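You operate a simulated robot arm through the tools that you are given. There is no shell and no other tool.

Carry out the task below with a simulated robot arm. There is one attempt and no reset: what you move stays moved.

Task
Put things in order on the white bench. At the end: the gold brass elbow from the white bench stands where the grey stopper stood; the white module from the white bench stands where the gold brass elbow stood; the grey stopper stands where the black probe stood; the black probe from the white bench stands on top of the black block; whatever was shut is shut again. Leave all else as you found it, and nothing knocked over.

It is judged by the outcome, as a careful person would: the job done as asked, and still so three seconds after it is handed in. It fails if anything else is knocked over, pushed out of place, dropped, spilled or broken. Lids that push on must go on centred and level and be pressed home; caps that screw on are set level and turned clockwise until they are tight.

Robot
A 6-joint arm with a two-finger parallel gripper, fixed in place. Base frame: the origin is at the foot of the arm, x ahead of it, y to its left, z up; the work surface is at about z = 0. Lengths are in mm, angles in degrees, forces in N, time in s.
With the tool pointing down near the work surface it reaches from about 180 to 460 mm from the base axis. Its first joint turns from -70.0 to 70.0 degrees. Payload 1.9 kg.
The TCP is the grasp point between the finger pads, 23 mm short of the fingertips. In the tool frame z runs along the fingers and y along their closing line. The gripper opens to 94 mm. The fingers are 38 mm wide and 10 mm thick; the gripper's body (54 by 96 mm) begins 39 mm behind the TCP.
Orientation is that of the tool frame in the base frame, as a unit quaternion [w, x, y, z]. With the fingers straight down and closing along the base's y, the tool's x points along the base's -x, its y along +y and its z along -z.

Tools
- The arm moves only by the tool jog_arm. Its argument "motion" is a list that holds one entry, the list of rows, each a list of 7 numbers: the shift along the tool's x, y, z in mm, then the turn, a rotation vector about the tool's x, y, z in degrees, then the closure in counts, from 0 (fully open) to 255 (shut). In form: [[[dx, dy, dz, wx, wy, wz, hand], ...]]. A call has 1 to 20 rows; each row shifts and turns the commanded pose from where the row before left it, along the tool's axes as they then stand. Rows are played at 5 a second. More than 50 mm and 8.6 degrees between two rows, or a gripper value outside its range, and nothing of the call is played. Where a pose cannot be reached the arm comes as near as it can. A force on the tool above 40 N (or 10 N above the force at the start of the call, whichever is more), or a blocked arm, ends the call early, and 0.2 s more pass. The fingers move at their own pace (about 108 mm/s each) and stop on an object; they squeeze with about 30 N. The grip force told is the motor's: it shows also when the fingers shut on nothing. Time passes only in rows, and 0.2 s behind the last, so rows that do not move let the fingers close. It gives the time, the measured TCP pose, the force on the tool (base axes), the opening and the grip force at its end, in the units of the frame above (readings bear some noise), with the torque about the TCP (base axes, N m) and any sound that the robot's microphone picked up.
- Cameras (640 x 400 px; columns grow to the right, rows downward): "scene" is fixed at [55.9, 310.8, 429.6]; the picture's right is [-0.78, -0.63, 0.00], its down [-0.33, 0.42, -0.85] and it looks along [0.53, -0.66, -0.53] (base axes); focal length 266 px, centre (320, 200). "wrist" rides on the gripper at [87, 16, -74] in the tool frame; the picture's right is [-0.18, 0.98, 0.00], its down [-0.58, -0.11, -0.81] and it looks along [-0.79, -0.15, 0.59] (tool axes); focal length 243 px, centre (320, 200). There is no depth. A picture from a camera that has moved, and an enlarged one, comes with that camera's place and axes in the base frame and with its lens.
- camera(camera): a new picture of that camera. The clock stands still meanwhile.
- inspect(camera, box): a new picture of the part [left, top, right, bottom] of that camera's present view, enlarged. The clock stands still meanwhile.
- finish_job(): hands the job in; it is judged then, once.

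Places have to be worked out from the pictures, the camera data and where the tool is seen. Open the gripper and draw the arm clear of the work before you hand the job in, unless the task says otherwise.

The tools are called by a JSON object that holds its "op" and its "data". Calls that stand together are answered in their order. jog_arm: Moves the arm, as the interface text tells. Its arguments: {"type":"object","properties":{"motion":{"type":"array"}},"required":["motion"]} The other tools are called the same way: camera (camera) takes a picture; inspect (camera, box) takes an enlarged picture of a part of a camera's view; finish_job () hands the job in.

At the start:

```text
time_s: 0.0
eef_pos: [261.7, 8.0, 295.5]
tcp_rot: [0.0, 0.0, 1.0, 0.001]
ft_force: [0.2, -0.4, 0.5]
wrist_torque: [-0.01, -0.01, 0.02]
grip_width: 94.0
grip_force: 0.1
```

scene: 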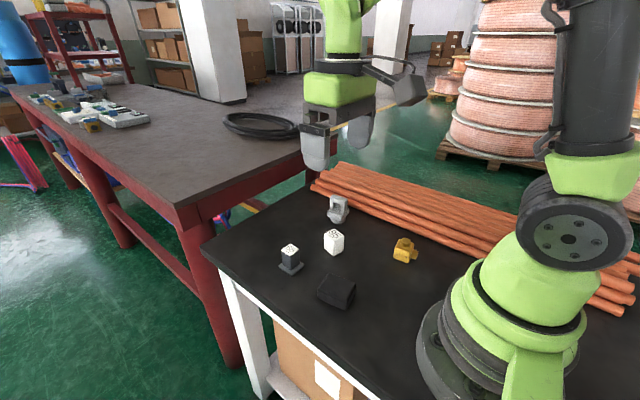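
wrist: 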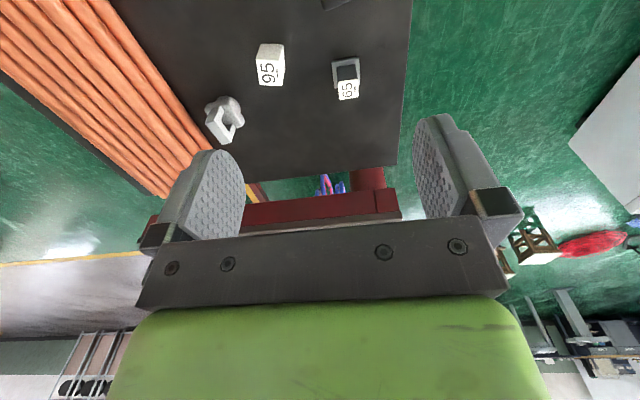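

I start by looking closely at the objects on the bench from both cameras.

{"op": "inspect", "data": {"camera": "scene", "box": [240, 180, 440, 320]}}

{"op": "inspect", "data": {"camera": "wrist", "box": [180, 0, 420, 150]}}

```text
2.86 times, centred on (340, 250) of scene
camera zoom: at [55.9, 310.8, 429.6], right [-0.78, -0.63, 0.0], down [-0.33, 0.42, -0.85], along [0.53, -0.66, -0.53], focal length 759 px, centre (263, 57)
```

zoom: 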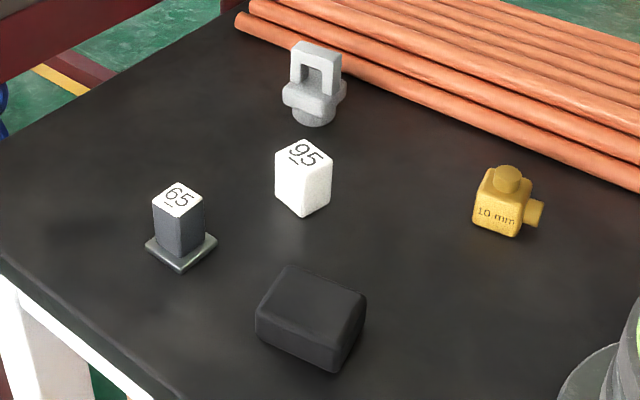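

```text
2.67 times, centred on (300, 75) of wrist
camera zoom: at [175.9, 25.8, 370.4], right [0.19, 0.98, 0.0], down [0.58, -0.11, 0.81], along [0.79, -0.15, -0.59], focal length 647 px, centre (373, 533)
```

zoom: 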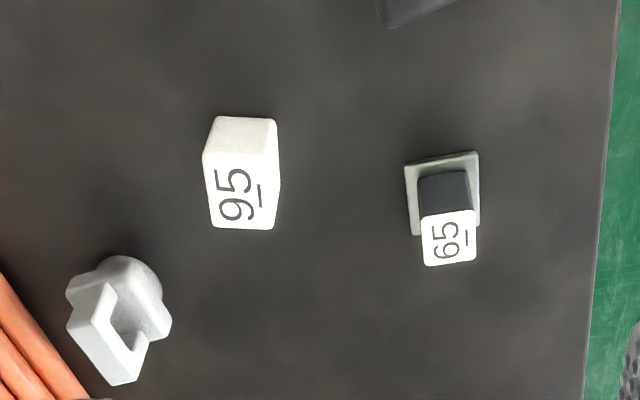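

The objects sit roughly at: probe (365,28), module (310,-65), stopper (380,-170), elbow (186,-153), block (245,26). I'll move the arm back at height to see the elbow and block from the wrist camera.

{"op": "jog_arm", "data": {"motion": [[[20, -25, 0, 0, 0, 0, 0], [20, -25, 0, 0, 0, 0, 0], [20, -25, 0, 0, 0, 0, 0], [0, -25, 0, 0, 0, 0, 0], [0, 0, 0, 0, 0, 0, 0]]]}}

```text
time_s: 1.2
eef_pos: [203.0, -92.4, 293.5]
tcp_rot: [0.0, 0.0, 1.0, 0.001]
ft_force: [0.4, -0.1, 0.4]
wrist_torque: [-0.01, -0.01, -0.02]
grip_width: 93.8
grip_force: 0.0
```

The arm is now at (203,-92,294); I take pictures from there.

{"op": "camera", "data": {"camera": "wrist"}}

{"op": "camera", "data": {"camera": "scene"}}

```text
taken
camera wrist: at [117.1, -73.9, 369.0], right [0.18, 0.98, 0.0], down [0.58, -0.11, 0.81], along [0.79, -0.15, -0.59], focal length 243 px, centre (320, 200)
```

wrist: 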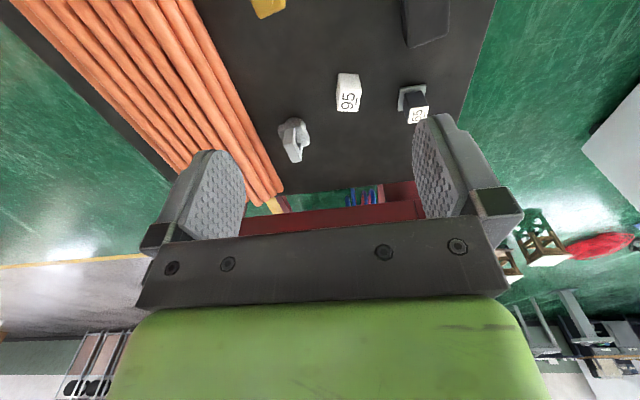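

```text
taken
```

scene: 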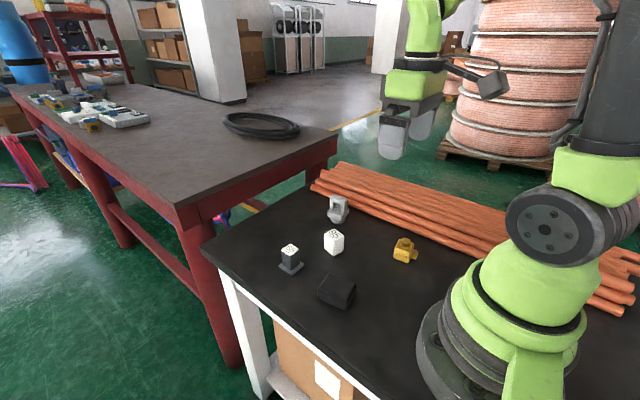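

I'll tilt the tool so the wrist camera looks more steeply down for a measuring view of all objects.

{"op": "jog_arm", "data": {"motion": [[[0, 10, 0, 0, 8, 0, 0], [0, 10, 0, 0, 8, 0, 0], [0, 10, 0, 0, 8, 0, 0], [0, 10, 0, 0, 8, 0, 0], [0, 0, 0, 0, 0, 0, 0], [0, 0, 0, 0, 0, 0, 0]]]}}

{"op": "camera", "data": {"camera": "wrist"}}

```text
time_s: 2.6
eef_pos: [203.0, -52.2, 295.9]
tcp_rot: [-0.275, 0.0, 0.961, 0.001]
ft_force: [-0.3, 0.3, -0.2]
wrist_torque: [0.0, 0.0, -0.01]
grip_width: 94.0
grip_force: 0.1
```

```text
taken
camera wrist: at [168.8, -34.3, 404.8], right [0.16, 0.98, -0.1], down [0.92, -0.11, 0.38], along [0.36, -0.15, -0.92], focal length 243 px, centre (320, 200)
```

wrist: 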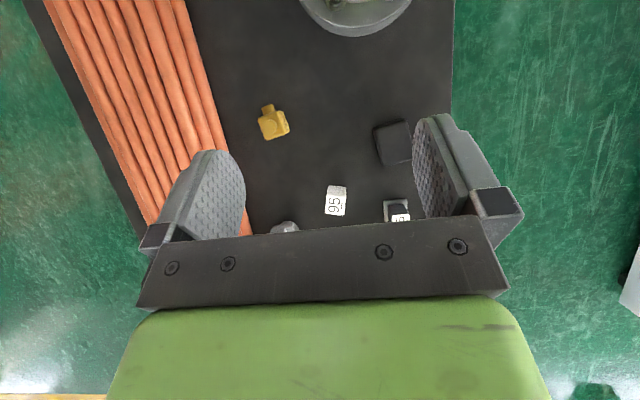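

{"op": "inspect", "data": {"camera": "wrist", "box": [240, 90, 420, 240]}}

```text
2.67 times, centred on (330, 165) of wrist
camera zoom: at [168.8, -34.3, 404.8], right [0.16, 0.98, -0.1], down [0.92, -0.11, 0.38], along [0.36, -0.15, -0.92], focal length 647 px, centre (293, 293)
```

zoom: 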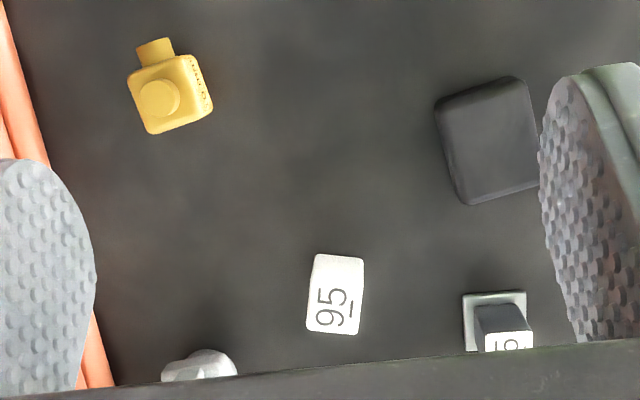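

I have a good overhead view. Now I'll go back upright and lower toward the probe to see how its base plate is made.

{"op": "jog_arm", "data": {"motion": [[[0, 0, 0, 0, -8, 0, 0], [0, 0, 0, 0, -8, 0, 0], [0, 0, 0, 0, -8, 0, 0], [0, 0, 0, 0, -8, 0, 0], [-16, 10, 18, 0, 0, 0, 0], [-16, 10, 18, 0, 0, 0, 0], [-16, 10, 18, 0, 0, 0, 0], [-16, 10, 18, 0, 0, 0, 0], [-16, 10, 18, 0, 0, 0, 0], [-16, 10, 18, 0, 0, 0, 0], [-16, 10, 18, 0, 0, 0, 0], [-15, 10, 18, 0, 0, 0, 0], [0, 0, 0, 0, 0, 0, 0]]]}}

{"op": "camera", "data": {"camera": "wrist"}}

```text
time_s: 5.4
eef_pos: [328.1, 27.2, 151.4]
tcp_rot: [-0.001, 0.001, 1.0, 0.0]
ft_force: [-0.3, -0.4, 0.2]
wrist_torque: [0.03, 0.0, -0.02]
grip_width: 94.0
grip_force: 0.0
```

```text
taken
camera wrist: at [242.3, 45.9, 226.9], right [0.19, 0.98, 0.0], down [0.58, -0.11, 0.81], along [0.79, -0.15, -0.59], focal length 243 px, centre (320, 200)
```

wrist: 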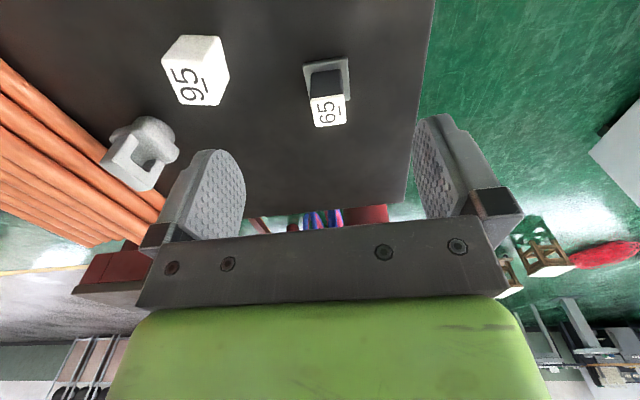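

{"op": "inspect", "data": {"camera": "wrist", "box": [280, 40, 380, 140]}}

{"op": "inspect", "data": {"camera": "wrist", "box": [90, 20, 250, 200]}}

{"op": "inspect", "data": {"camera": "scene", "box": [265, 230, 365, 320]}}

```text
4.00 times, centred on (330, 90) of wrist
camera zoom: at [242.3, 45.9, 226.9], right [0.19, 0.98, 0.0], down [0.58, -0.11, 0.81], along [0.79, -0.15, -0.59], focal length 970 px, centre (280, 640)
```

zoom: 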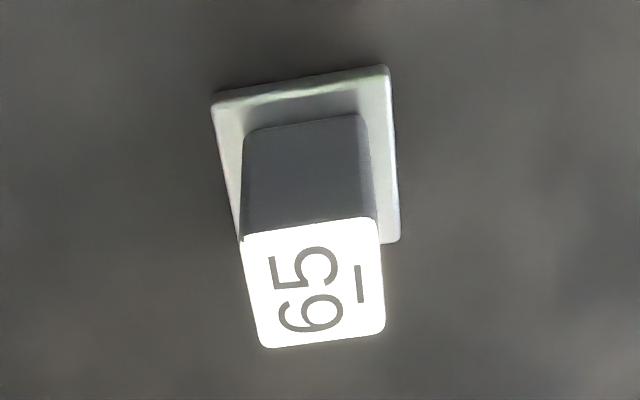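

```text
2.22 times, centred on (170, 110) of wrist
camera zoom: at [242.3, 45.9, 226.9], right [0.19, 0.98, 0.0], down [0.58, -0.11, 0.81], along [0.79, -0.15, -0.59], focal length 539 px, centre (653, 400)
```

zoom: 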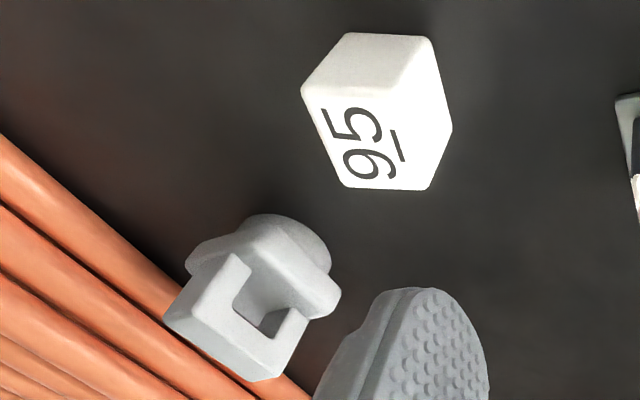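

```text
4.44 times, centred on (315, 275) of scene
camera zoom: at [56.0, 310.8, 429.6], right [-0.78, -0.63, 0.0], down [-0.33, 0.42, -0.85], along [0.53, -0.66, -0.53], focal length 1180 px, centre (342, -133)
```

zoom: 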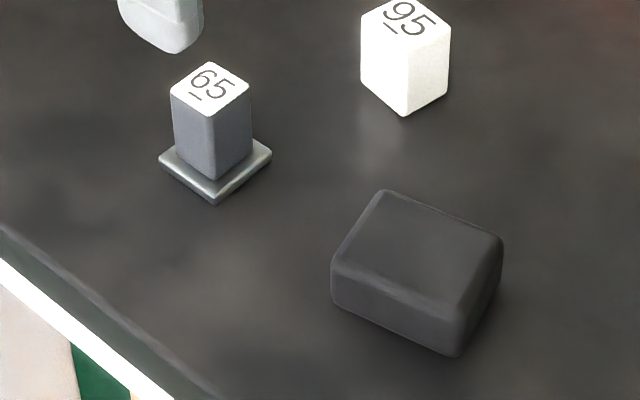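

The probe is a ~27 mm square column on a ~40 mm metal foot, centre about (361,31), height ~48. Next I back up to view the block and elbow at closer range.

{"op": "jog_arm", "data": {"motion": [[[12, -5, -6, 0, 0, 0, 0], [20, -5, -6, 0, 0, 0, 0], [20, -5, -6, 0, 0, 0, 0], [20, -5, -6, 0, 0, 0, 0], [20, -5, -6, 0, 0, 0, 0], [0, 0, 0, 0, 0, 0, 0]]]}}

{"op": "camera", "data": {"camera": "wrist"}}

```text
time_s: 6.8
eef_pos: [237.2, 3.9, 181.6]
tcp_rot: [0.0, 0.001, 1.0, 0.001]
ft_force: [0.6, 0.2, 0.3]
wrist_torque: [0.01, 0.02, -0.01]
grip_width: 94.1
grip_force: 0.0
```

```text
taken
camera wrist: at [150.8, 21.4, 257.2], right [0.18, 0.98, 0.0], down [0.58, -0.11, 0.81], along [0.79, -0.15, -0.59], focal length 243 px, centre (320, 200)
```

wrist: 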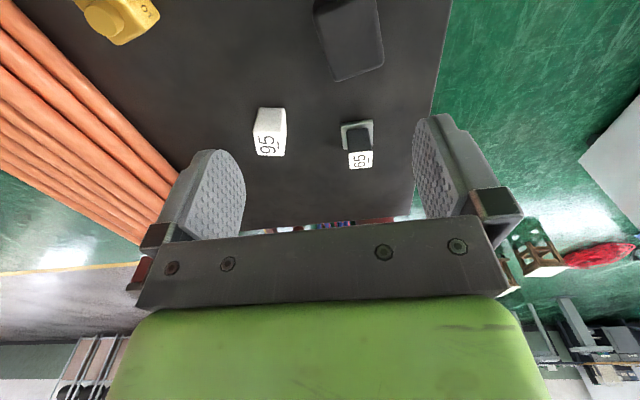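

I tilt the tool so the camera sees the block, elbow and the rest from above.

{"op": "jog_arm", "data": {"motion": [[[0, 0, 0, 0, 8, 0, 0], [0, 0, 0, 0, 8, 0, 0], [0, 0, 0, 0, 8, 0, 0], [0, 0, 0, 0, 8, 0, 0], [0, 0, 0, 0, 0, 0, 0], [0, 0, 0, 0, 0, 0, 0]]]}}

{"op": "camera", "data": {"camera": "wrist"}}

{"op": "inspect", "data": {"camera": "wrist", "box": [160, 40, 440, 230]}}

```text
time_s: 8.2
eef_pos: [237.1, 4.0, 182.7]
tcp_rot: [-0.276, 0.0, 0.961, 0.001]
ft_force: [-0.4, 0.9, 0.4]
wrist_torque: [-0.03, -0.02, 0.01]
grip_width: 94.0
grip_force: 0.1
```

```text
taken
camera wrist: at [204.1, 21.0, 291.4], right [0.16, 0.98, -0.1], down [0.92, -0.11, 0.38], along [0.36, -0.15, -0.92], focal length 243 px, centre (320, 200)
```

wrist: 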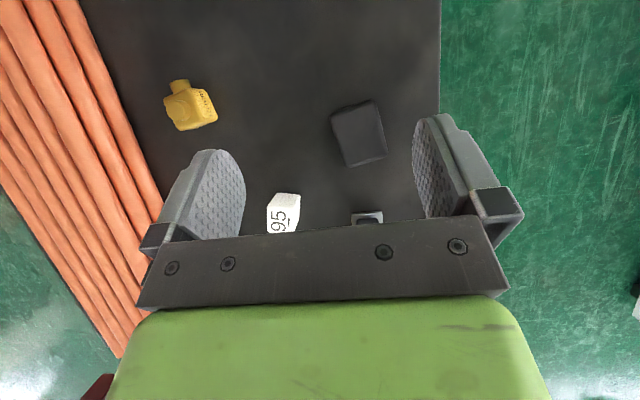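

```text
2.11 times, centred on (300, 135) of wrist
camera zoom: at [204.1, 21.0, 291.4], right [0.16, 0.98, -0.1], down [0.92, -0.11, 0.38], along [0.36, -0.15, -0.92], focal length 511 px, centre (362, 337)
```

zoom: 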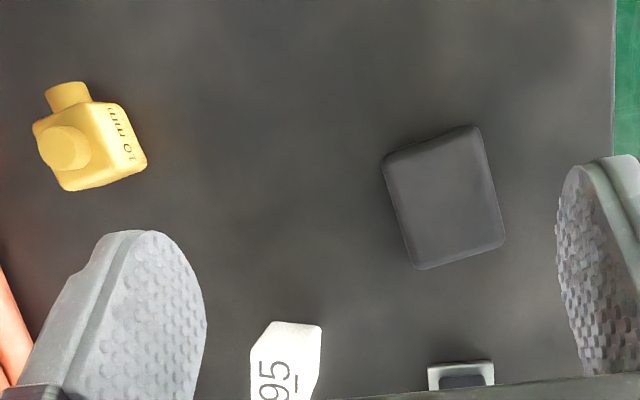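

Block top centre is about (243,33) turned ~12°, elbow body centre about (188,-148) turned ~12°. Now I move over toward the stopper to measure it.

{"op": "jog_arm", "data": {"motion": [[[0, 0, 0, 0, -8, 0, 0], [0, 0, 0, 0, -8, 0, 0], [0, 0, 0, 0, -8, 0, 0], [0, 0, 0, 0, -8, 0, 0], [-16, -25, 0, 0, 0, 0, 0], [-16, -25, 0, 0, 0, 0, 0], [-16, -25, 0, 0, 0, 0, 0], [-16, -25, 0, 0, 0, 0, 0], [-16, -25, 0, 0, 0, 0, 0], [-16, -25, 0, 0, 0, 0, 0], [0, 0, 0, 0, 0, 0, 0]]]}}

{"op": "camera", "data": {"camera": "wrist"}}

{"op": "inspect", "data": {"camera": "wrist", "box": [220, 30, 400, 180]}}

```text
time_s: 10.6
eef_pos: [332.3, -146.9, 182.4]
tcp_rot: [0.0, 0.0, 1.0, 0.0]
ft_force: [0.2, 0.2, 0.7]
wrist_torque: [-0.01, 0.01, 0.01]
grip_width: 93.9
grip_force: 0.0
```

```text
taken
camera wrist: at [246.4, -129.4, 256.9], right [0.18, 0.98, 0.0], down [0.58, -0.11, 0.81], along [0.79, -0.15, -0.59], focal length 243 px, centre (320, 200)
```

wrist: 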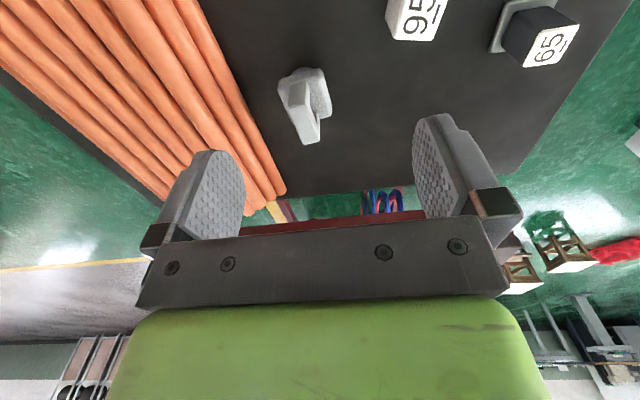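

```text
2.67 times, centred on (310, 105) of wrist
camera zoom: at [246.4, -129.4, 256.9], right [0.18, 0.98, 0.0], down [0.58, -0.11, 0.81], along [0.79, -0.15, -0.59], focal length 647 px, centre (347, 453)
```

zoom: 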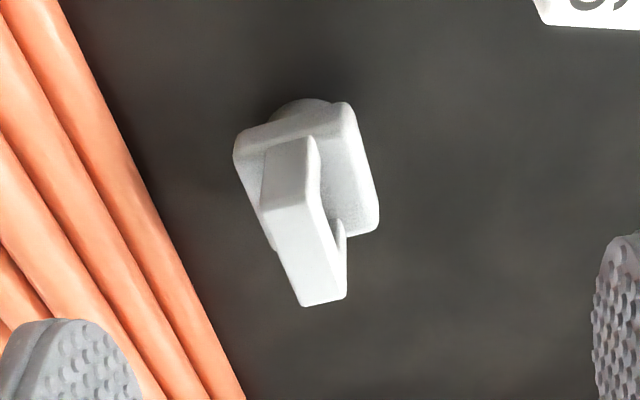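

I zoom the scene camera on the stopper and elbow for a second measurement of their feet.

{"op": "inspect", "data": {"camera": "scene", "box": [310, 185, 370, 225]}}

{"op": "inspect", "data": {"camera": "scene", "box": [380, 230, 440, 270]}}

```text
10.00 times, centred on (340, 205) of scene
camera zoom: at [56.0, 310.8, 429.6], right [-0.78, -0.63, 0.0], down [-0.33, 0.42, -0.85], along [0.53, -0.66, -0.53], focal length 2655 px, centre (120, 150)
```

zoom: 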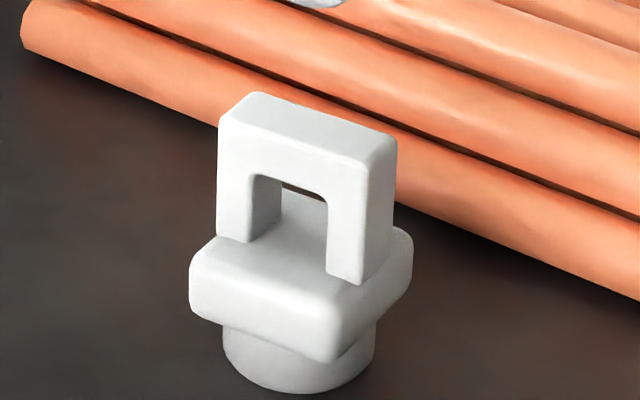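

```text
10.00 times, centred on (410, 250) of scene
camera zoom: at [56.0, 310.8, 429.6], right [-0.78, -0.63, 0.0], down [-0.33, 0.42, -0.85], along [0.53, -0.66, -0.53], focal length 2655 px, centre (-580, -300)
```

zoom: 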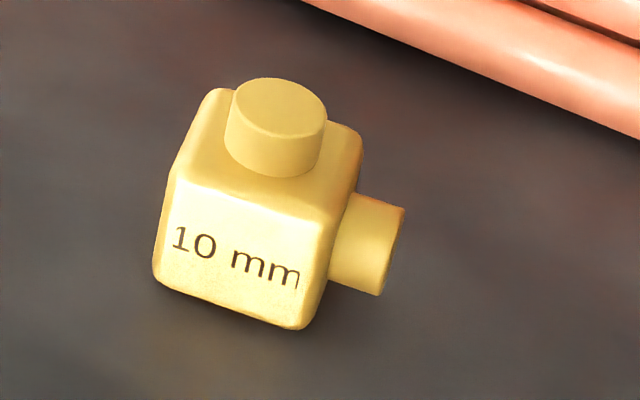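

The stopper has a round plug, a ~45 mm flange and a 40×16 mm handle (top near z≈72), centred around (381,-170). I start with the probe: move above it at height, keeping the gripper open.

{"op": "jog_arm", "data": {"motion": [[[-3.6, 22.2, 0, 0, 0, 0, 0], [-3.6, 22.2, 0, 0, 0, 0, 0], [-3.6, 22.2, 0, 0, 0, 0, 0], [-3.6, 22.2, 0, 0, 0, 0, 0], [-3.6, 22.2, 0, 0, 0, 0, 0], [-3.6, 22.2, 0, 0, 0, 0, 0], [-3.6, 22.2, 0, 0, 0, 0, 0], [-3.5, 22.5, 0, 0, 0, 0, 0], [0, 0, 25, 0, 0, 0, 0], [0, 0, 25, 0, 0, 0, 0], [0, 0, 25, 0, 0, 0, 0], [0, 0, 15, 0, 0, 0, 0], [0, 0, 0, 0, 0, 0, 0]]]}}

{"op": "camera", "data": {"camera": "wrist"}}

{"op": "inspect", "data": {"camera": "scene", "box": [240, 180, 380, 300]}}

```text
time_s: 13.4
eef_pos: [362.1, 30.5, 92.0]
tcp_rot: [0.0, 0.001, 1.0, 0.0]
ft_force: [0.9, 0.7, 0.1]
wrist_torque: [0.01, -0.02, 0.01]
grip_width: 94.1
grip_force: 0.0
```

```text
taken
camera wrist: at [275.5, 48.0, 166.5], right [0.19, 0.98, 0.0], down [0.58, -0.11, 0.81], along [0.79, -0.15, -0.59], focal length 243 px, centre (320, 200)
```

wrist: 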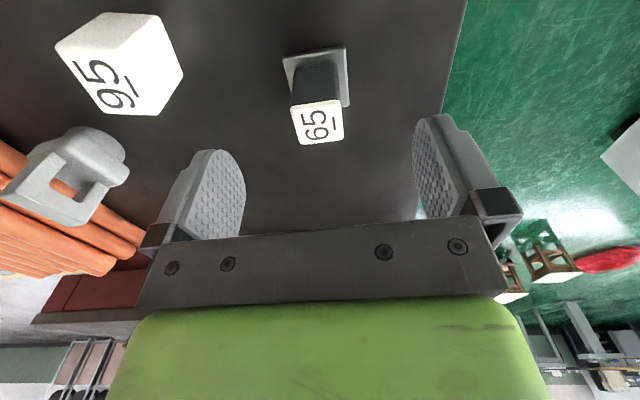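

```text
3.33 times, centred on (310, 240) of scene
camera zoom: at [55.9, 310.8, 429.6], right [-0.78, -0.63, 0.0], down [-0.33, 0.42, -0.85], along [0.53, -0.66, -0.53], focal length 885 px, centre (353, 67)
```

zoom: 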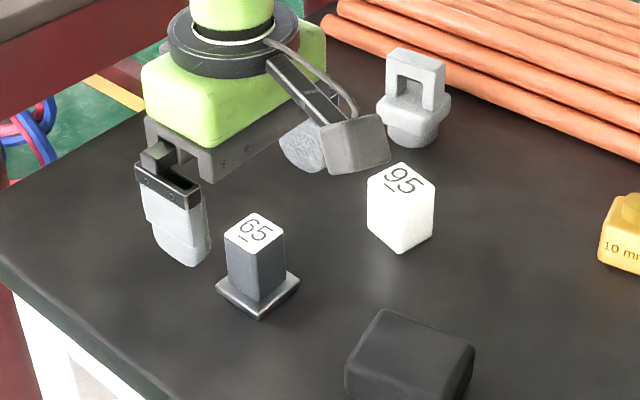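

Two wrist views agree: probe centre (361.4,31.2), TCP is at (362.1,30.5). I descend to z≈33 with open fingers straddling the column.

{"op": "jog_arm", "data": {"motion": [[[0.7, 0.7, 10, 0, 0, 0, 0], [0, 0, 10, 0, 0, 0, 0], [0, 0, 10, 0, 0, 0, 0], [0, 0, 10, 0, 0, 0, 0], [0, 0, 10, 0, 0, 0, 0], [0, 0, 8.5, 0, 0, 0, 0], [0, 0, 0, 0, 0, 0, 0]]]}}

{"op": "camera", "data": {"camera": "wrist"}}

{"op": "inspect", "data": {"camera": "scene", "box": [250, 210, 340, 290]}}

```text
time_s: 15.0
eef_pos: [360.0, 31.1, 32.7]
tcp_rot: [0.0, 0.0, 1.0, 0.001]
ft_force: [0.1, 0.1, -0.2]
wrist_torque: [-0.03, -0.01, 0.02]
grip_width: 94.0
grip_force: 0.0
```

```text
taken
camera wrist: at [274.5, 49.1, 107.7], right [0.19, 0.98, 0.0], down [0.58, -0.11, 0.81], along [0.79, -0.15, -0.59], focal length 243 px, centre (320, 200)
```

wrist: 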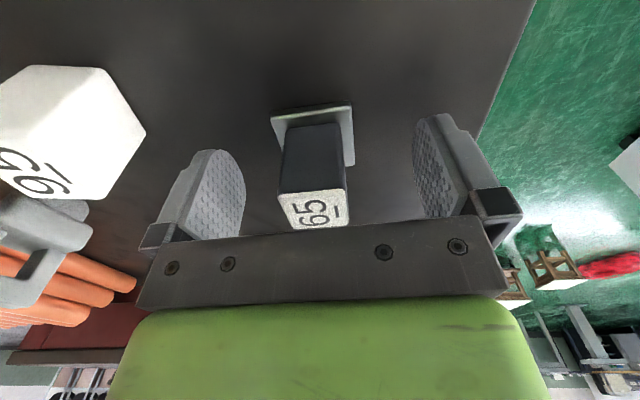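

```text
5.00 times, centred on (295, 250) of scene
camera zoom: at [55.9, 310.8, 429.6], right [-0.78, -0.63, 0.0], down [-0.33, 0.42, -0.85], along [0.53, -0.66, -0.53], focal length 1328 px, centre (445, -50)
```

zoom: 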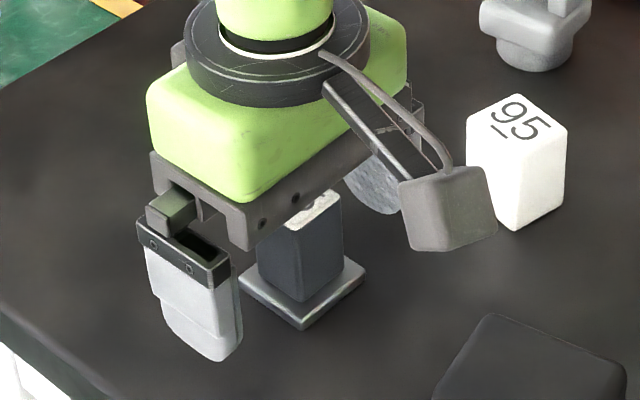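

The column sits centred between the open pads. I close slowly and read the width.

{"op": "jog_arm", "data": {"motion": [[[0, 0, 0, 0, 0, 0, 100], [0, 0, 0, 0, 0, 0, 150], [0, 0, 0, 0, 0, 0, 165], [0, 0, 0, 0, 0, 0, 172], [0, 0, 0, 0, 0, 0, 178], [0, 0, 0, 0, 0, 0, 184], [0, 0, 0, 0, 0, 0, 190], [0, 0, 0, 0, 0, 0, 200], [0, 0, 0, 0, 0, 0, 220], [0, 0, 0, 0, 0, 0, 255], [0, 0, 0, 0, 0, 0, 255]]]}}

{"op": "camera", "data": {"camera": "wrist"}}

```text
time_s: 17.4
eef_pos: [361.5, 32.1, 31.9]
tcp_rot: [0.0, 0.001, 1.0, 0.0]
ft_force: [-0.2, -0.9, 1.3]
wrist_torque: [0.0, 0.03, -0.02]
grip_width: 27.6
grip_force: 30.1
```

```text
taken
camera wrist: at [274.5, 49.1, 107.9], right [0.19, 0.98, 0.0], down [0.58, -0.11, 0.81], along [0.79, -0.15, -0.59], focal length 243 px, centre (320, 200)
```

wrist: 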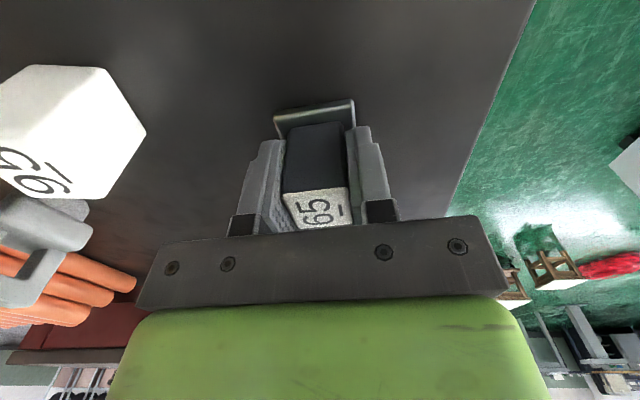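

Grip width 27.6 mm at 30 N. I lift a little to see whether the metal foot comes along with the column.

{"op": "jog_arm", "data": {"motion": [[[0, 0, -5, 0, 0, 0, 255], [0, 0, -10, 0, 0, 0, 255], [0, 0, -10, 0, 0, 0, 255], [0, 0, -10, 0, 0, 0, 255], [0, 0, 0, 0, 0, 0, 255]]]}}

{"op": "inspect", "data": {"camera": "scene", "box": [240, 190, 380, 300]}}

{"op": "camera", "data": {"camera": "wrist"}}

```text
time_s: 18.6
eef_pos: [361.1, 32.1, 68.6]
tcp_rot: [0.0, 0.001, 1.0, 0.001]
ft_force: [-0.5, 0.3, -0.3]
wrist_torque: [0.01, -0.01, -0.05]
grip_width: 27.3
grip_force: 29.7
```

```text
3.64 times, centred on (310, 245) of scene
camera zoom: at [55.9, 310.8, 429.6], right [-0.78, -0.63, 0.0], down [-0.33, 0.42, -0.85], along [0.53, -0.66, -0.53], focal length 966 px, centre (356, 36)
```

zoom: 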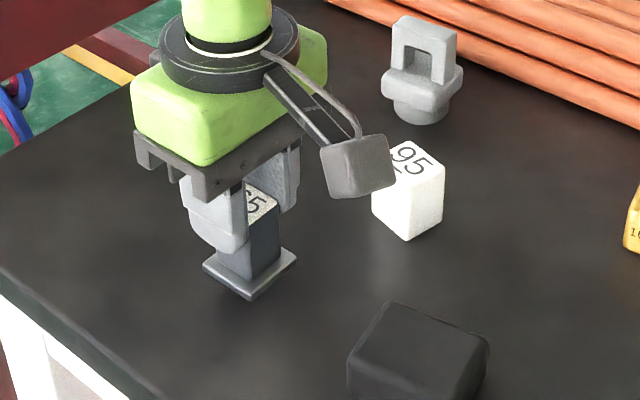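

```text
taken
camera wrist: at [274.4, 49.5, 142.8], right [0.19, 0.98, 0.0], down [0.58, -0.11, 0.81], along [0.79, -0.15, -0.59], focal length 243 px, centre (320, 200)
```

wrist: 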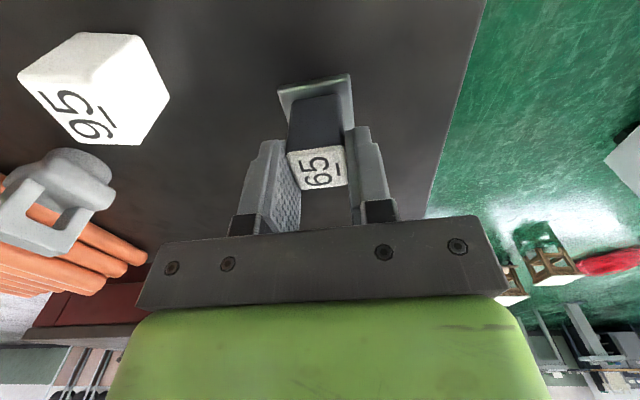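

The column seems to have slid down in the pads while lifting. Before any time passes I zoom in to see where the foot is now.

{"op": "inspect", "data": {"camera": "scene", "box": [260, 225, 324, 280]}}

{"op": "inspect", "data": {"camera": "wrist", "box": [230, 60, 410, 240]}}

```text
7.27 times, centred on (292, 252) of scene
camera zoom: at [55.9, 310.8, 429.6], right [-0.78, -0.63, 0.0], down [-0.33, 0.42, -0.85], along [0.53, -0.66, -0.53], focal length 1931 px, centre (524, -182)
```

zoom: 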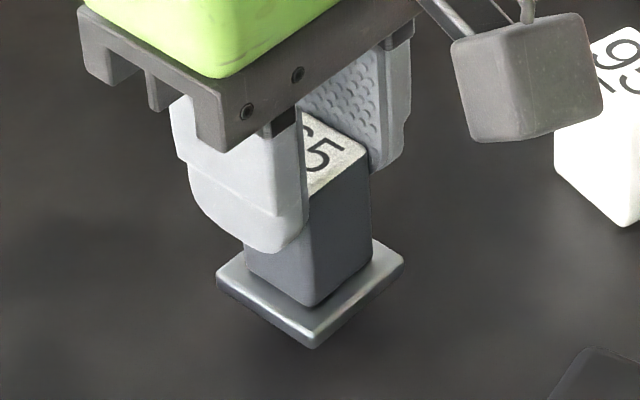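

```text
2.22 times, centred on (320, 150) of wrist
camera zoom: at [274.4, 49.5, 142.8], right [0.19, 0.98, 0.0], down [0.58, -0.11, 0.81], along [0.79, -0.15, -0.59], focal length 539 px, centre (320, 311)
```

zoom: 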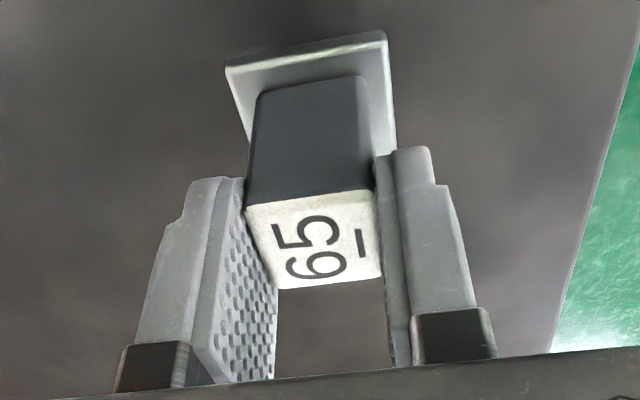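

The foot is attached but hanging roughly 13 mm up and the column has slipped in the pads. I lower it back gently right away.

{"op": "jog_arm", "data": {"motion": [[[0, 0, 6, 0, 0, 0, 255], [0, 0, 4, 0, 0, 0, 255]]]}}

{"op": "inspect", "data": {"camera": "wrist", "box": [230, 60, 410, 240]}}

{"op": "inspect", "data": {"camera": "scene", "box": [260, 225, 324, 280]}}

```text
time_s: 19.2
eef_pos: [360.1, 31.0, 58.1]
tcp_rot: [0.0, 0.001, 1.0, -0.001]
ft_force: [0.7, -0.4, -0.4]
wrist_torque: [0.01, 0.02, -0.01]
grip_width: 27.1
grip_force: 29.9
```

```text
2.22 times, centred on (320, 150) of wrist
camera zoom: at [274.2, 49.1, 132.9], right [0.19, 0.98, 0.0], down [0.58, -0.11, 0.81], along [0.79, -0.15, -0.59], focal length 539 px, centre (320, 311)
```

zoom: 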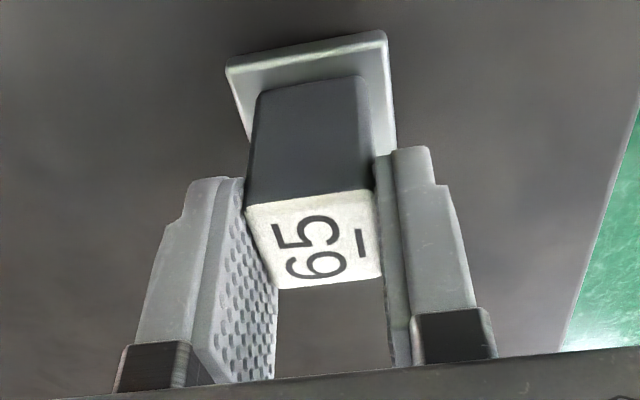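

```text
7.27 times, centred on (292, 252) of scene
camera zoom: at [55.9, 310.8, 429.6], right [-0.78, -0.63, 0.0], down [-0.33, 0.42, -0.85], along [0.53, -0.66, -0.53], focal length 1931 px, centre (524, -182)
```

zoom: 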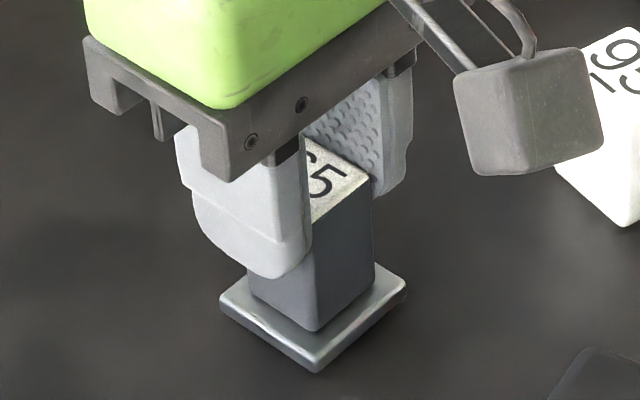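

The grip held with no further slip over the last 0.6 s and the foot is ~3 mm above the bench. I test a slow lift and check whether the column stays put in the pads.

{"op": "jog_arm", "data": {"motion": [[[0, 0, -1, 0, 0, 0, 255], [0, 0, -2, 0, 0, 0, 255], [0, 0, -3, 0, 0, 0, 255], [0, 0, -3, 0, 0, 0, 255], [0, 0, -2, 0, 0, 0, 255], [0, 0, -1, 0, 0, 0, 255]]]}}

{"op": "inspect", "data": {"camera": "wrist", "box": [230, 60, 410, 240]}}

{"op": "inspect", "data": {"camera": "scene", "box": [260, 225, 324, 280]}}

```text
time_s: 20.6
eef_pos: [361.8, 32.5, 69.9]
tcp_rot: [0.0, 0.001, 1.0, 0.001]
ft_force: [0.6, -0.2, -1.2]
wrist_torque: [-0.02, 0.0, 0.0]
grip_width: 27.0
grip_force: 30.1
```

```text
2.22 times, centred on (320, 150) of wrist
camera zoom: at [275.2, 49.7, 144.4], right [0.19, 0.98, 0.0], down [0.58, -0.11, 0.81], along [0.79, -0.15, -0.59], focal length 539 px, centre (320, 311)
```

zoom: 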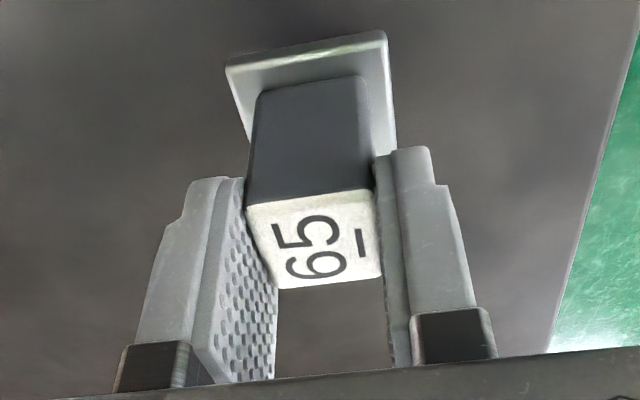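

```text
7.27 times, centred on (292, 252) of scene
camera zoom: at [56.0, 310.8, 429.6], right [-0.78, -0.63, 0.0], down [-0.33, 0.42, -0.85], along [0.53, -0.66, -0.53], focal length 1931 px, centre (524, -182)
```

zoom: 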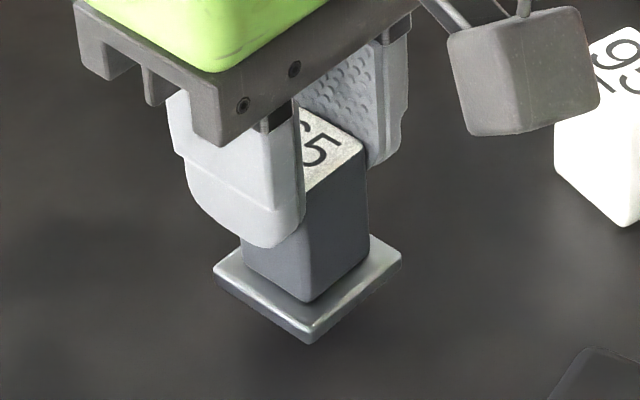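

No slip on the slow lift, so the first slip came from the foot sticking to the bench. I raise it and carry it slowly to above the block at (242,32), then yaw +11° to match the block.

{"op": "jog_arm", "data": {"motion": [[[0, 0, -2, 0, 0, 0, 255], [0, 0, -5, 0, 0, 0, 255], [0, 0, -9, 0, 0, 0, 255], [0, 0, -12, 0, 0, 0, 255], [0, 0, -12, 0, 0, 0, 255], [0, 0, -9, 0, 0, 0, 255], [0, 0, -5, 0, 0, 0, 255], [0, 0, -2, 0, 0, 0, 255], [3, 0, 0, 0, 0, 0, 255], [8, 0, 0, 0, 0, 0, 255], [12, 0, 0, 0, 0, 0, 255], [14, 0, 0, 0, 0, 0, 255], [15, 0, 0, 0, 0, 0, 255], [15, 0, 0, 0, 0, 0, 255], [15, 0, 0, 0, 0, 0, 255], [14, 0, 0, 0, 0, 0, 255], [12, 0, 0, 0, 0, 0, 255], [8, 0, 0, 0, 0, 0, 255], [3, 0, 0, 0, 0, 0, 255], [0, 0, 0, 0, 0, 0, 255]]]}}

{"op": "camera", "data": {"camera": "wrist"}}

{"op": "inspect", "data": {"camera": "scene", "box": [280, 200, 400, 320]}}

```text
time_s: 24.8
eef_pos: [243.6, 30.3, 125.4]
tcp_rot: [0.0, 0.001, 1.0, 0.001]
ft_force: [0.3, 0.0, -0.1]
wrist_torque: [-0.02, 0.0, -0.03]
grip_width: 27.1
grip_force: 30.1
```

```text
taken
camera wrist: at [156.6, 48.8, 201.1], right [0.19, 0.98, 0.0], down [0.58, -0.11, 0.81], along [0.79, -0.15, -0.59], focal length 243 px, centre (320, 200)
```

wrist: 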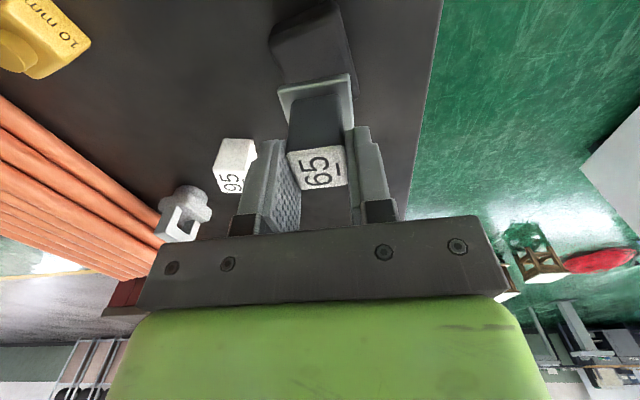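

```text
3.33 times, centred on (340, 260) of scene
camera zoom: at [55.9, 310.8, 429.6], right [-0.78, -0.63, 0.0], down [-0.33, 0.42, -0.85], along [0.53, -0.66, -0.53], focal length 885 px, centre (253, 0)
```

zoom: 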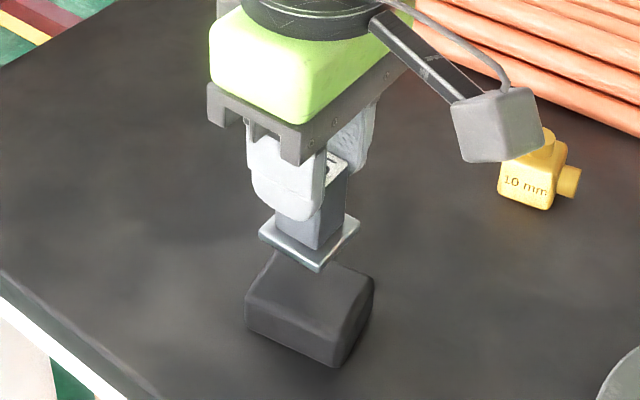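

I yaw the tool +11° and then check alignment of the foot with the block.

{"op": "jog_arm", "data": {"motion": [[[0.5, 1.2, 5, 0, 0, -3, 255], [0, 0, 8, 0, 0, -5, 255], [0, 0, 7, 0, 0, -3, 255], [0, 0, 0, 0, 0, 0, 255]]]}}

{"op": "inspect", "data": {"camera": "wrist", "box": [220, 0, 420, 130]}}

{"op": "inspect", "data": {"camera": "scene", "box": [290, 240, 380, 320]}}

```text
time_s: 25.8
eef_pos: [241.6, 33.7, 105.6]
tcp_rot: [0.001, -0.096, 0.995, 0.001]
ft_force: [-0.6, 0.0, -0.6]
wrist_torque: [-0.01, 0.03, -0.02]
grip_width: 27.0
grip_force: 30.0
```

```text
3.08 times, centred on (320, 65) of wrist
camera zoom: at [154.5, 33.5, 181.6], right [-0.01, 1.0, 0.0], down [0.59, 0.0, 0.81], along [0.81, 0.01, -0.59], focal length 746 px, centre (320, 615)
```

zoom: 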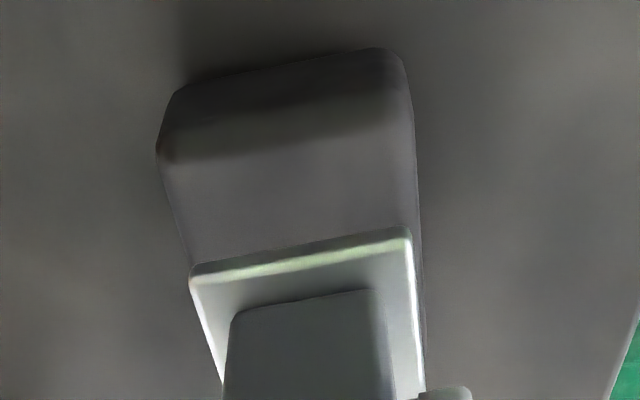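

```text
5.00 times, centred on (335, 280) of scene
camera zoom: at [56.0, 310.8, 429.6], right [-0.78, -0.63, 0.0], down [-0.33, 0.42, -0.85], along [0.53, -0.66, -0.53], focal length 1328 px, centre (245, -200)
```

zoom: 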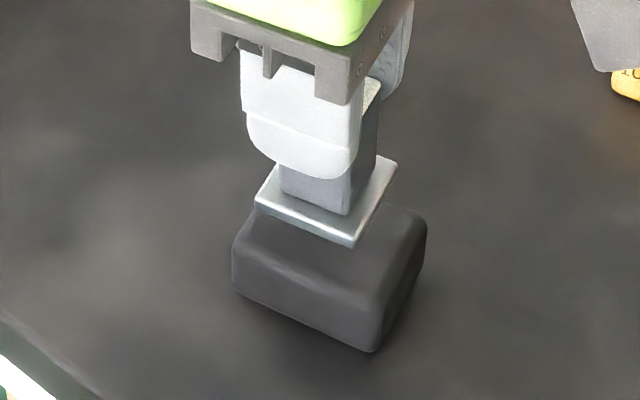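

The foot is well centred over the block with matching yaw. I nudge 1.5 mm in y and descend toward contact (expected TCP z≈85).

{"op": "jog_arm", "data": {"motion": [[[0, -1.5, 4, 0, 0, 0, 255], [0, 0, 5, 0, 0, 0, 255], [0, 0, 4, 0, 0, 0, 255], [0, 0, 2, 0, 0, 0, 255], [0, 0, 0, 0, 0, 0, 255]]]}}

{"op": "inspect", "data": {"camera": "scene", "box": [300, 240, 380, 310]}}

```text
time_s: 27.0
eef_pos: [242.0, 32.3, 91.0]
tcp_rot: [0.0, -0.096, 0.995, 0.0]
ft_force: [-0.1, -0.3, -0.6]
wrist_torque: [-0.02, 0.0, -0.01]
grip_width: 26.8
grip_force: 30.0
```

```text
5.71 times, centred on (340, 275) of scene
camera zoom: at [56.0, 310.8, 429.6], right [-0.78, -0.63, 0.0], down [-0.33, 0.42, -0.85], along [0.53, -0.66, -0.53], focal length 1517 px, centre (206, -229)
```

zoom: 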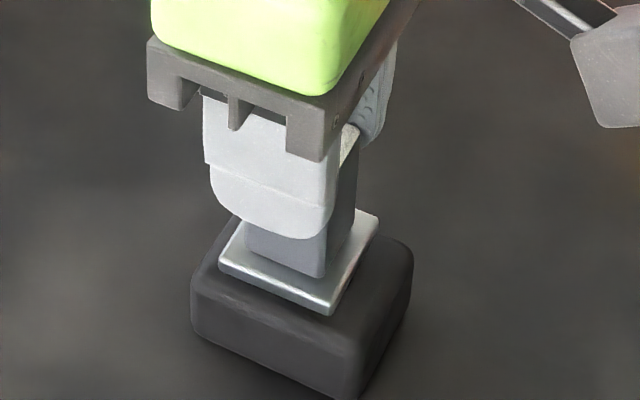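

The foot is just above the block top, well centred. I descend in 1 mm steps looking for contact.

{"op": "jog_arm", "data": {"motion": [[[0, 0, 1, 0, 0, 0, 255], [0, 0, 1, 0, 0, 0, 255], [0, 0, 1, 0, 0, 0, 255], [0, 0, 0, 0, 0, 0, 255]]]}}

```text
time_s: 28.0
eef_pos: [240.6, 32.6, 87.4]
tcp_rot: [0.0, -0.095, 0.996, 0.0]
ft_force: [0.1, -0.6, -0.5]
wrist_torque: [-0.01, -0.03, -0.02]
grip_width: 27.0
grip_force: 30.3
```

No contact force yet at z≈88; I continue in 1 mm steps.

{"op": "jog_arm", "data": {"motion": [[[0, 0, 1, 0, 0, 0, 255], [0, 0, 1, 0, 0, 0, 255], [0, 0, 0, 0, 0, 0, 255]]]}}

{"op": "inspect", "data": {"camera": "scene", "box": [300, 240, 380, 310]}}

```text
time_s: 28.8
eef_pos: [242.8, 32.2, 86.1]
tcp_rot: [0.0, -0.095, 0.995, 0.0]
ft_force: [-1.2, 0.3, 6.1]
wrist_torque: [0.09, 0.15, 0.05]
grip_width: 27.5
grip_force: 29.9
```

```text
5.71 times, centred on (340, 275) of scene
camera zoom: at [55.9, 310.8, 429.6], right [-0.78, -0.63, 0.0], down [-0.33, 0.42, -0.85], along [0.53, -0.66, -0.53], focal length 1517 px, centre (206, -229)
```

zoom: 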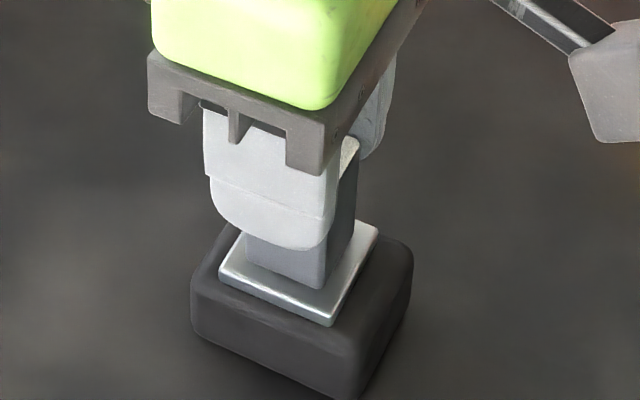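

Contact at 6 N: the foot rests on the block. I press half a millimetre more, then release and open the fingers.

{"op": "jog_arm", "data": {"motion": [[[0, 0, 0.5, 0, 0, 0, 255], [0, 0, 0, 0, 0, 0, 255], [0, 0, 0, 0, 0, 0, 182], [0, 0, 0, 0, 0, 0, 178], [0, 0, 0, 0, 0, 0, 172], [0, 0, 0, 0, 0, 0, 160], [0, 0, 0, 0, 0, 0, 130], [0, 0, 0, 0, 0, 0, 90], [0, 0, 0, 0, 0, 0, 90]]]}}

{"op": "inspect", "data": {"camera": "scene", "box": [300, 240, 380, 310]}}

{"op": "camera", "data": {"camera": "wrist"}}

```text
time_s: 30.8
eef_pos: [241.0, 32.1, 86.0]
tcp_rot: [0.0, -0.095, 0.995, 0.001]
ft_force: [-0.5, 0.1, -0.5]
wrist_torque: [0.0, -0.01, 0.01]
grip_width: 60.6
grip_force: 0.0
```

```text
5.71 times, centred on (340, 275) of scene
camera zoom: at [55.9, 310.8, 429.6], right [-0.78, -0.63, 0.0], down [-0.33, 0.42, -0.85], along [0.53, -0.66, -0.53], focal length 1517 px, centre (206, -229)
```

zoom: 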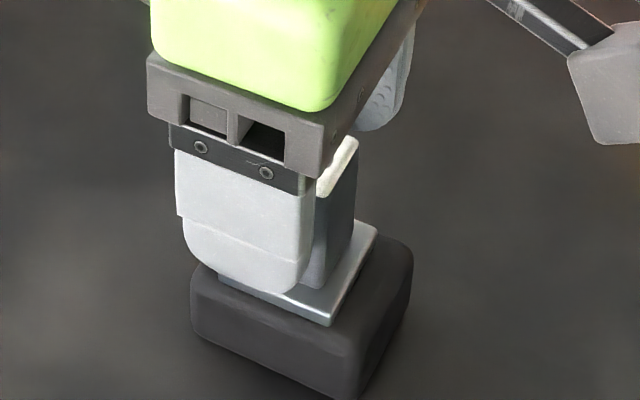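

```text
taken
camera wrist: at [154.4, 32.8, 160.5], right [-0.01, 1.0, 0.0], down [0.59, 0.0, 0.81], along [0.81, 0.01, -0.59], focal length 243 px, centre (320, 200)
```

wrist: 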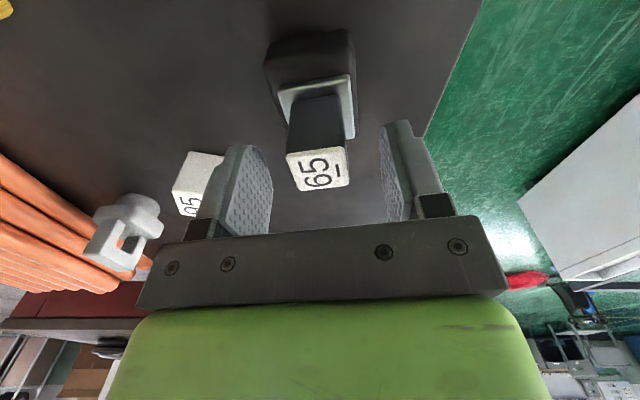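

The probe stands on the block and is free. I raise straight up, then take pictures to verify.

{"op": "jog_arm", "data": {"motion": [[[0, 0, -5, 0, 0, 0, 90], [0, 0, -12, 0, 0, 0, 90], [0, 0, -20, 0, 0, 0, 90], [0, 0, -20, 0, 0, 0, 90], [0, 0, -20, 0, 0, 0, 90], [0, 0, -20, 0, 0, 0, 90], [0, 0, 0, 0, 0, 0, 90]]]}}

{"op": "camera", "data": {"camera": "scene"}}

{"op": "inspect", "data": {"camera": "scene", "box": [280, 220, 380, 310]}}

{"op": "inspect", "data": {"camera": "wrist", "box": [220, 0, 420, 150]}}

```text
time_s: 32.4
eef_pos: [242.4, 32.9, 182.8]
tcp_rot: [0.0, -0.096, 0.995, 0.0]
ft_force: [-0.2, 0.3, 0.3]
wrist_torque: [0.02, 0.02, -0.01]
grip_width: 61.0
grip_force: 0.0
```

```text
taken
```

scene: 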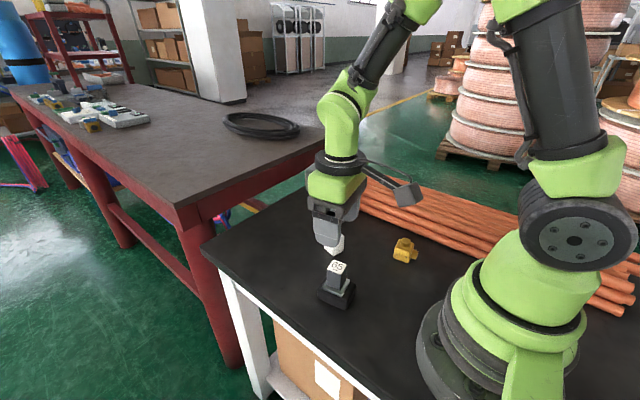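

```text
4.44 times, centred on (330, 265) of scene
camera zoom: at [55.9, 310.8, 429.6], right [-0.78, -0.63, 0.0], down [-0.33, 0.42, -0.85], along [0.53, -0.66, -0.53], focal length 1180 px, centre (276, -89)
```

zoom: 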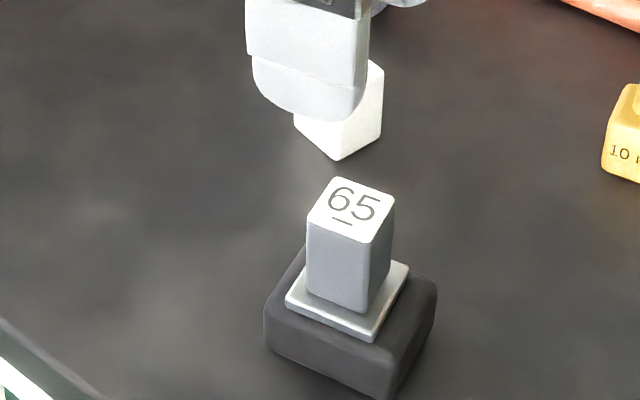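

```text
2.67 times, centred on (320, 75) of wrist
camera zoom: at [154.7, 34.0, 257.5], right [-0.01, 1.0, 0.0], down [0.59, 0.0, 0.81], along [0.81, 0.01, -0.59], focal length 647 px, centre (320, 533)
```

zoom: 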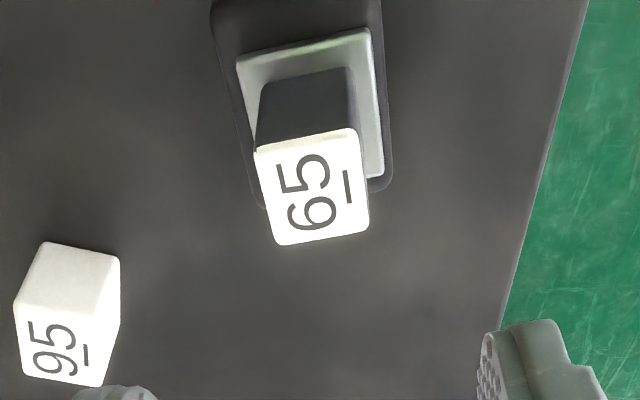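

The probe is standing squarely on the block. Now I move toward the stopper, yawing to about +5° to match its handle.

{"op": "jog_arm", "data": {"motion": [[[0, 0, 0, 0, 0, 6, 90], [-9, -20.7, 0, 0, 0, 0, 60], [-9, -20.7, 0, 0, 0, 0, 60], [-9, -20.7, 0, 0, 0, 0, 60], [-9, -20.7, 0, 0, 0, 0, 60], [-9, -20.7, 0, 0, 0, 0, 60], [-9, -20.7, 0, 0, 0, 0, 60], [-9, -20.7, 0, 0, 0, 0, 60], [-9, -20.7, 10, 0, 0, 0, 60], [-9, -20.7, 10, 0, 0, 0, 60], [-9, -20.3, 10, 0, 0, 0, 60], [0, 0, 0, 0, 0, 0, 60]]]}}

{"op": "camera", "data": {"camera": "wrist"}}

{"op": "inspect", "data": {"camera": "wrist", "box": [220, 50, 420, 180]}}

```text
time_s: 35.0
eef_pos: [351.9, -166.1, 151.6]
tcp_rot: [0.0, -0.042, 0.999, 0.0]
ft_force: [0.1, -0.8, 0.4]
wrist_torque: [-0.01, -0.02, 0.01]
grip_width: 71.9
grip_force: 0.1
```

```text
taken
camera wrist: at [263.6, -155.9, 226.5], right [0.1, 1.0, 0.0], down [0.59, -0.06, 0.81], along [0.8, -0.08, -0.59], focal length 243 px, centre (320, 200)
```

wrist: 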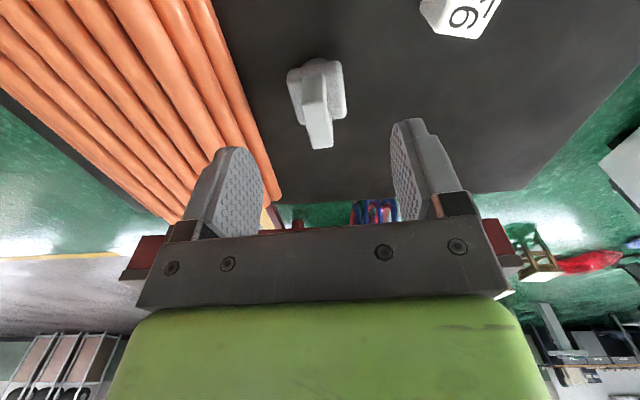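

```text
3.08 times, centred on (320, 115) of wrist
camera zoom: at [263.6, -155.9, 226.5], right [0.1, 1.0, 0.0], down [0.59, -0.06, 0.81], along [0.8, -0.08, -0.59], focal length 746 px, centre (320, 462)
```

zoom: 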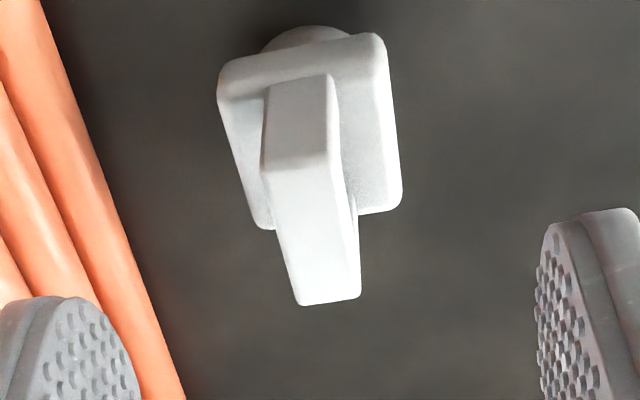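

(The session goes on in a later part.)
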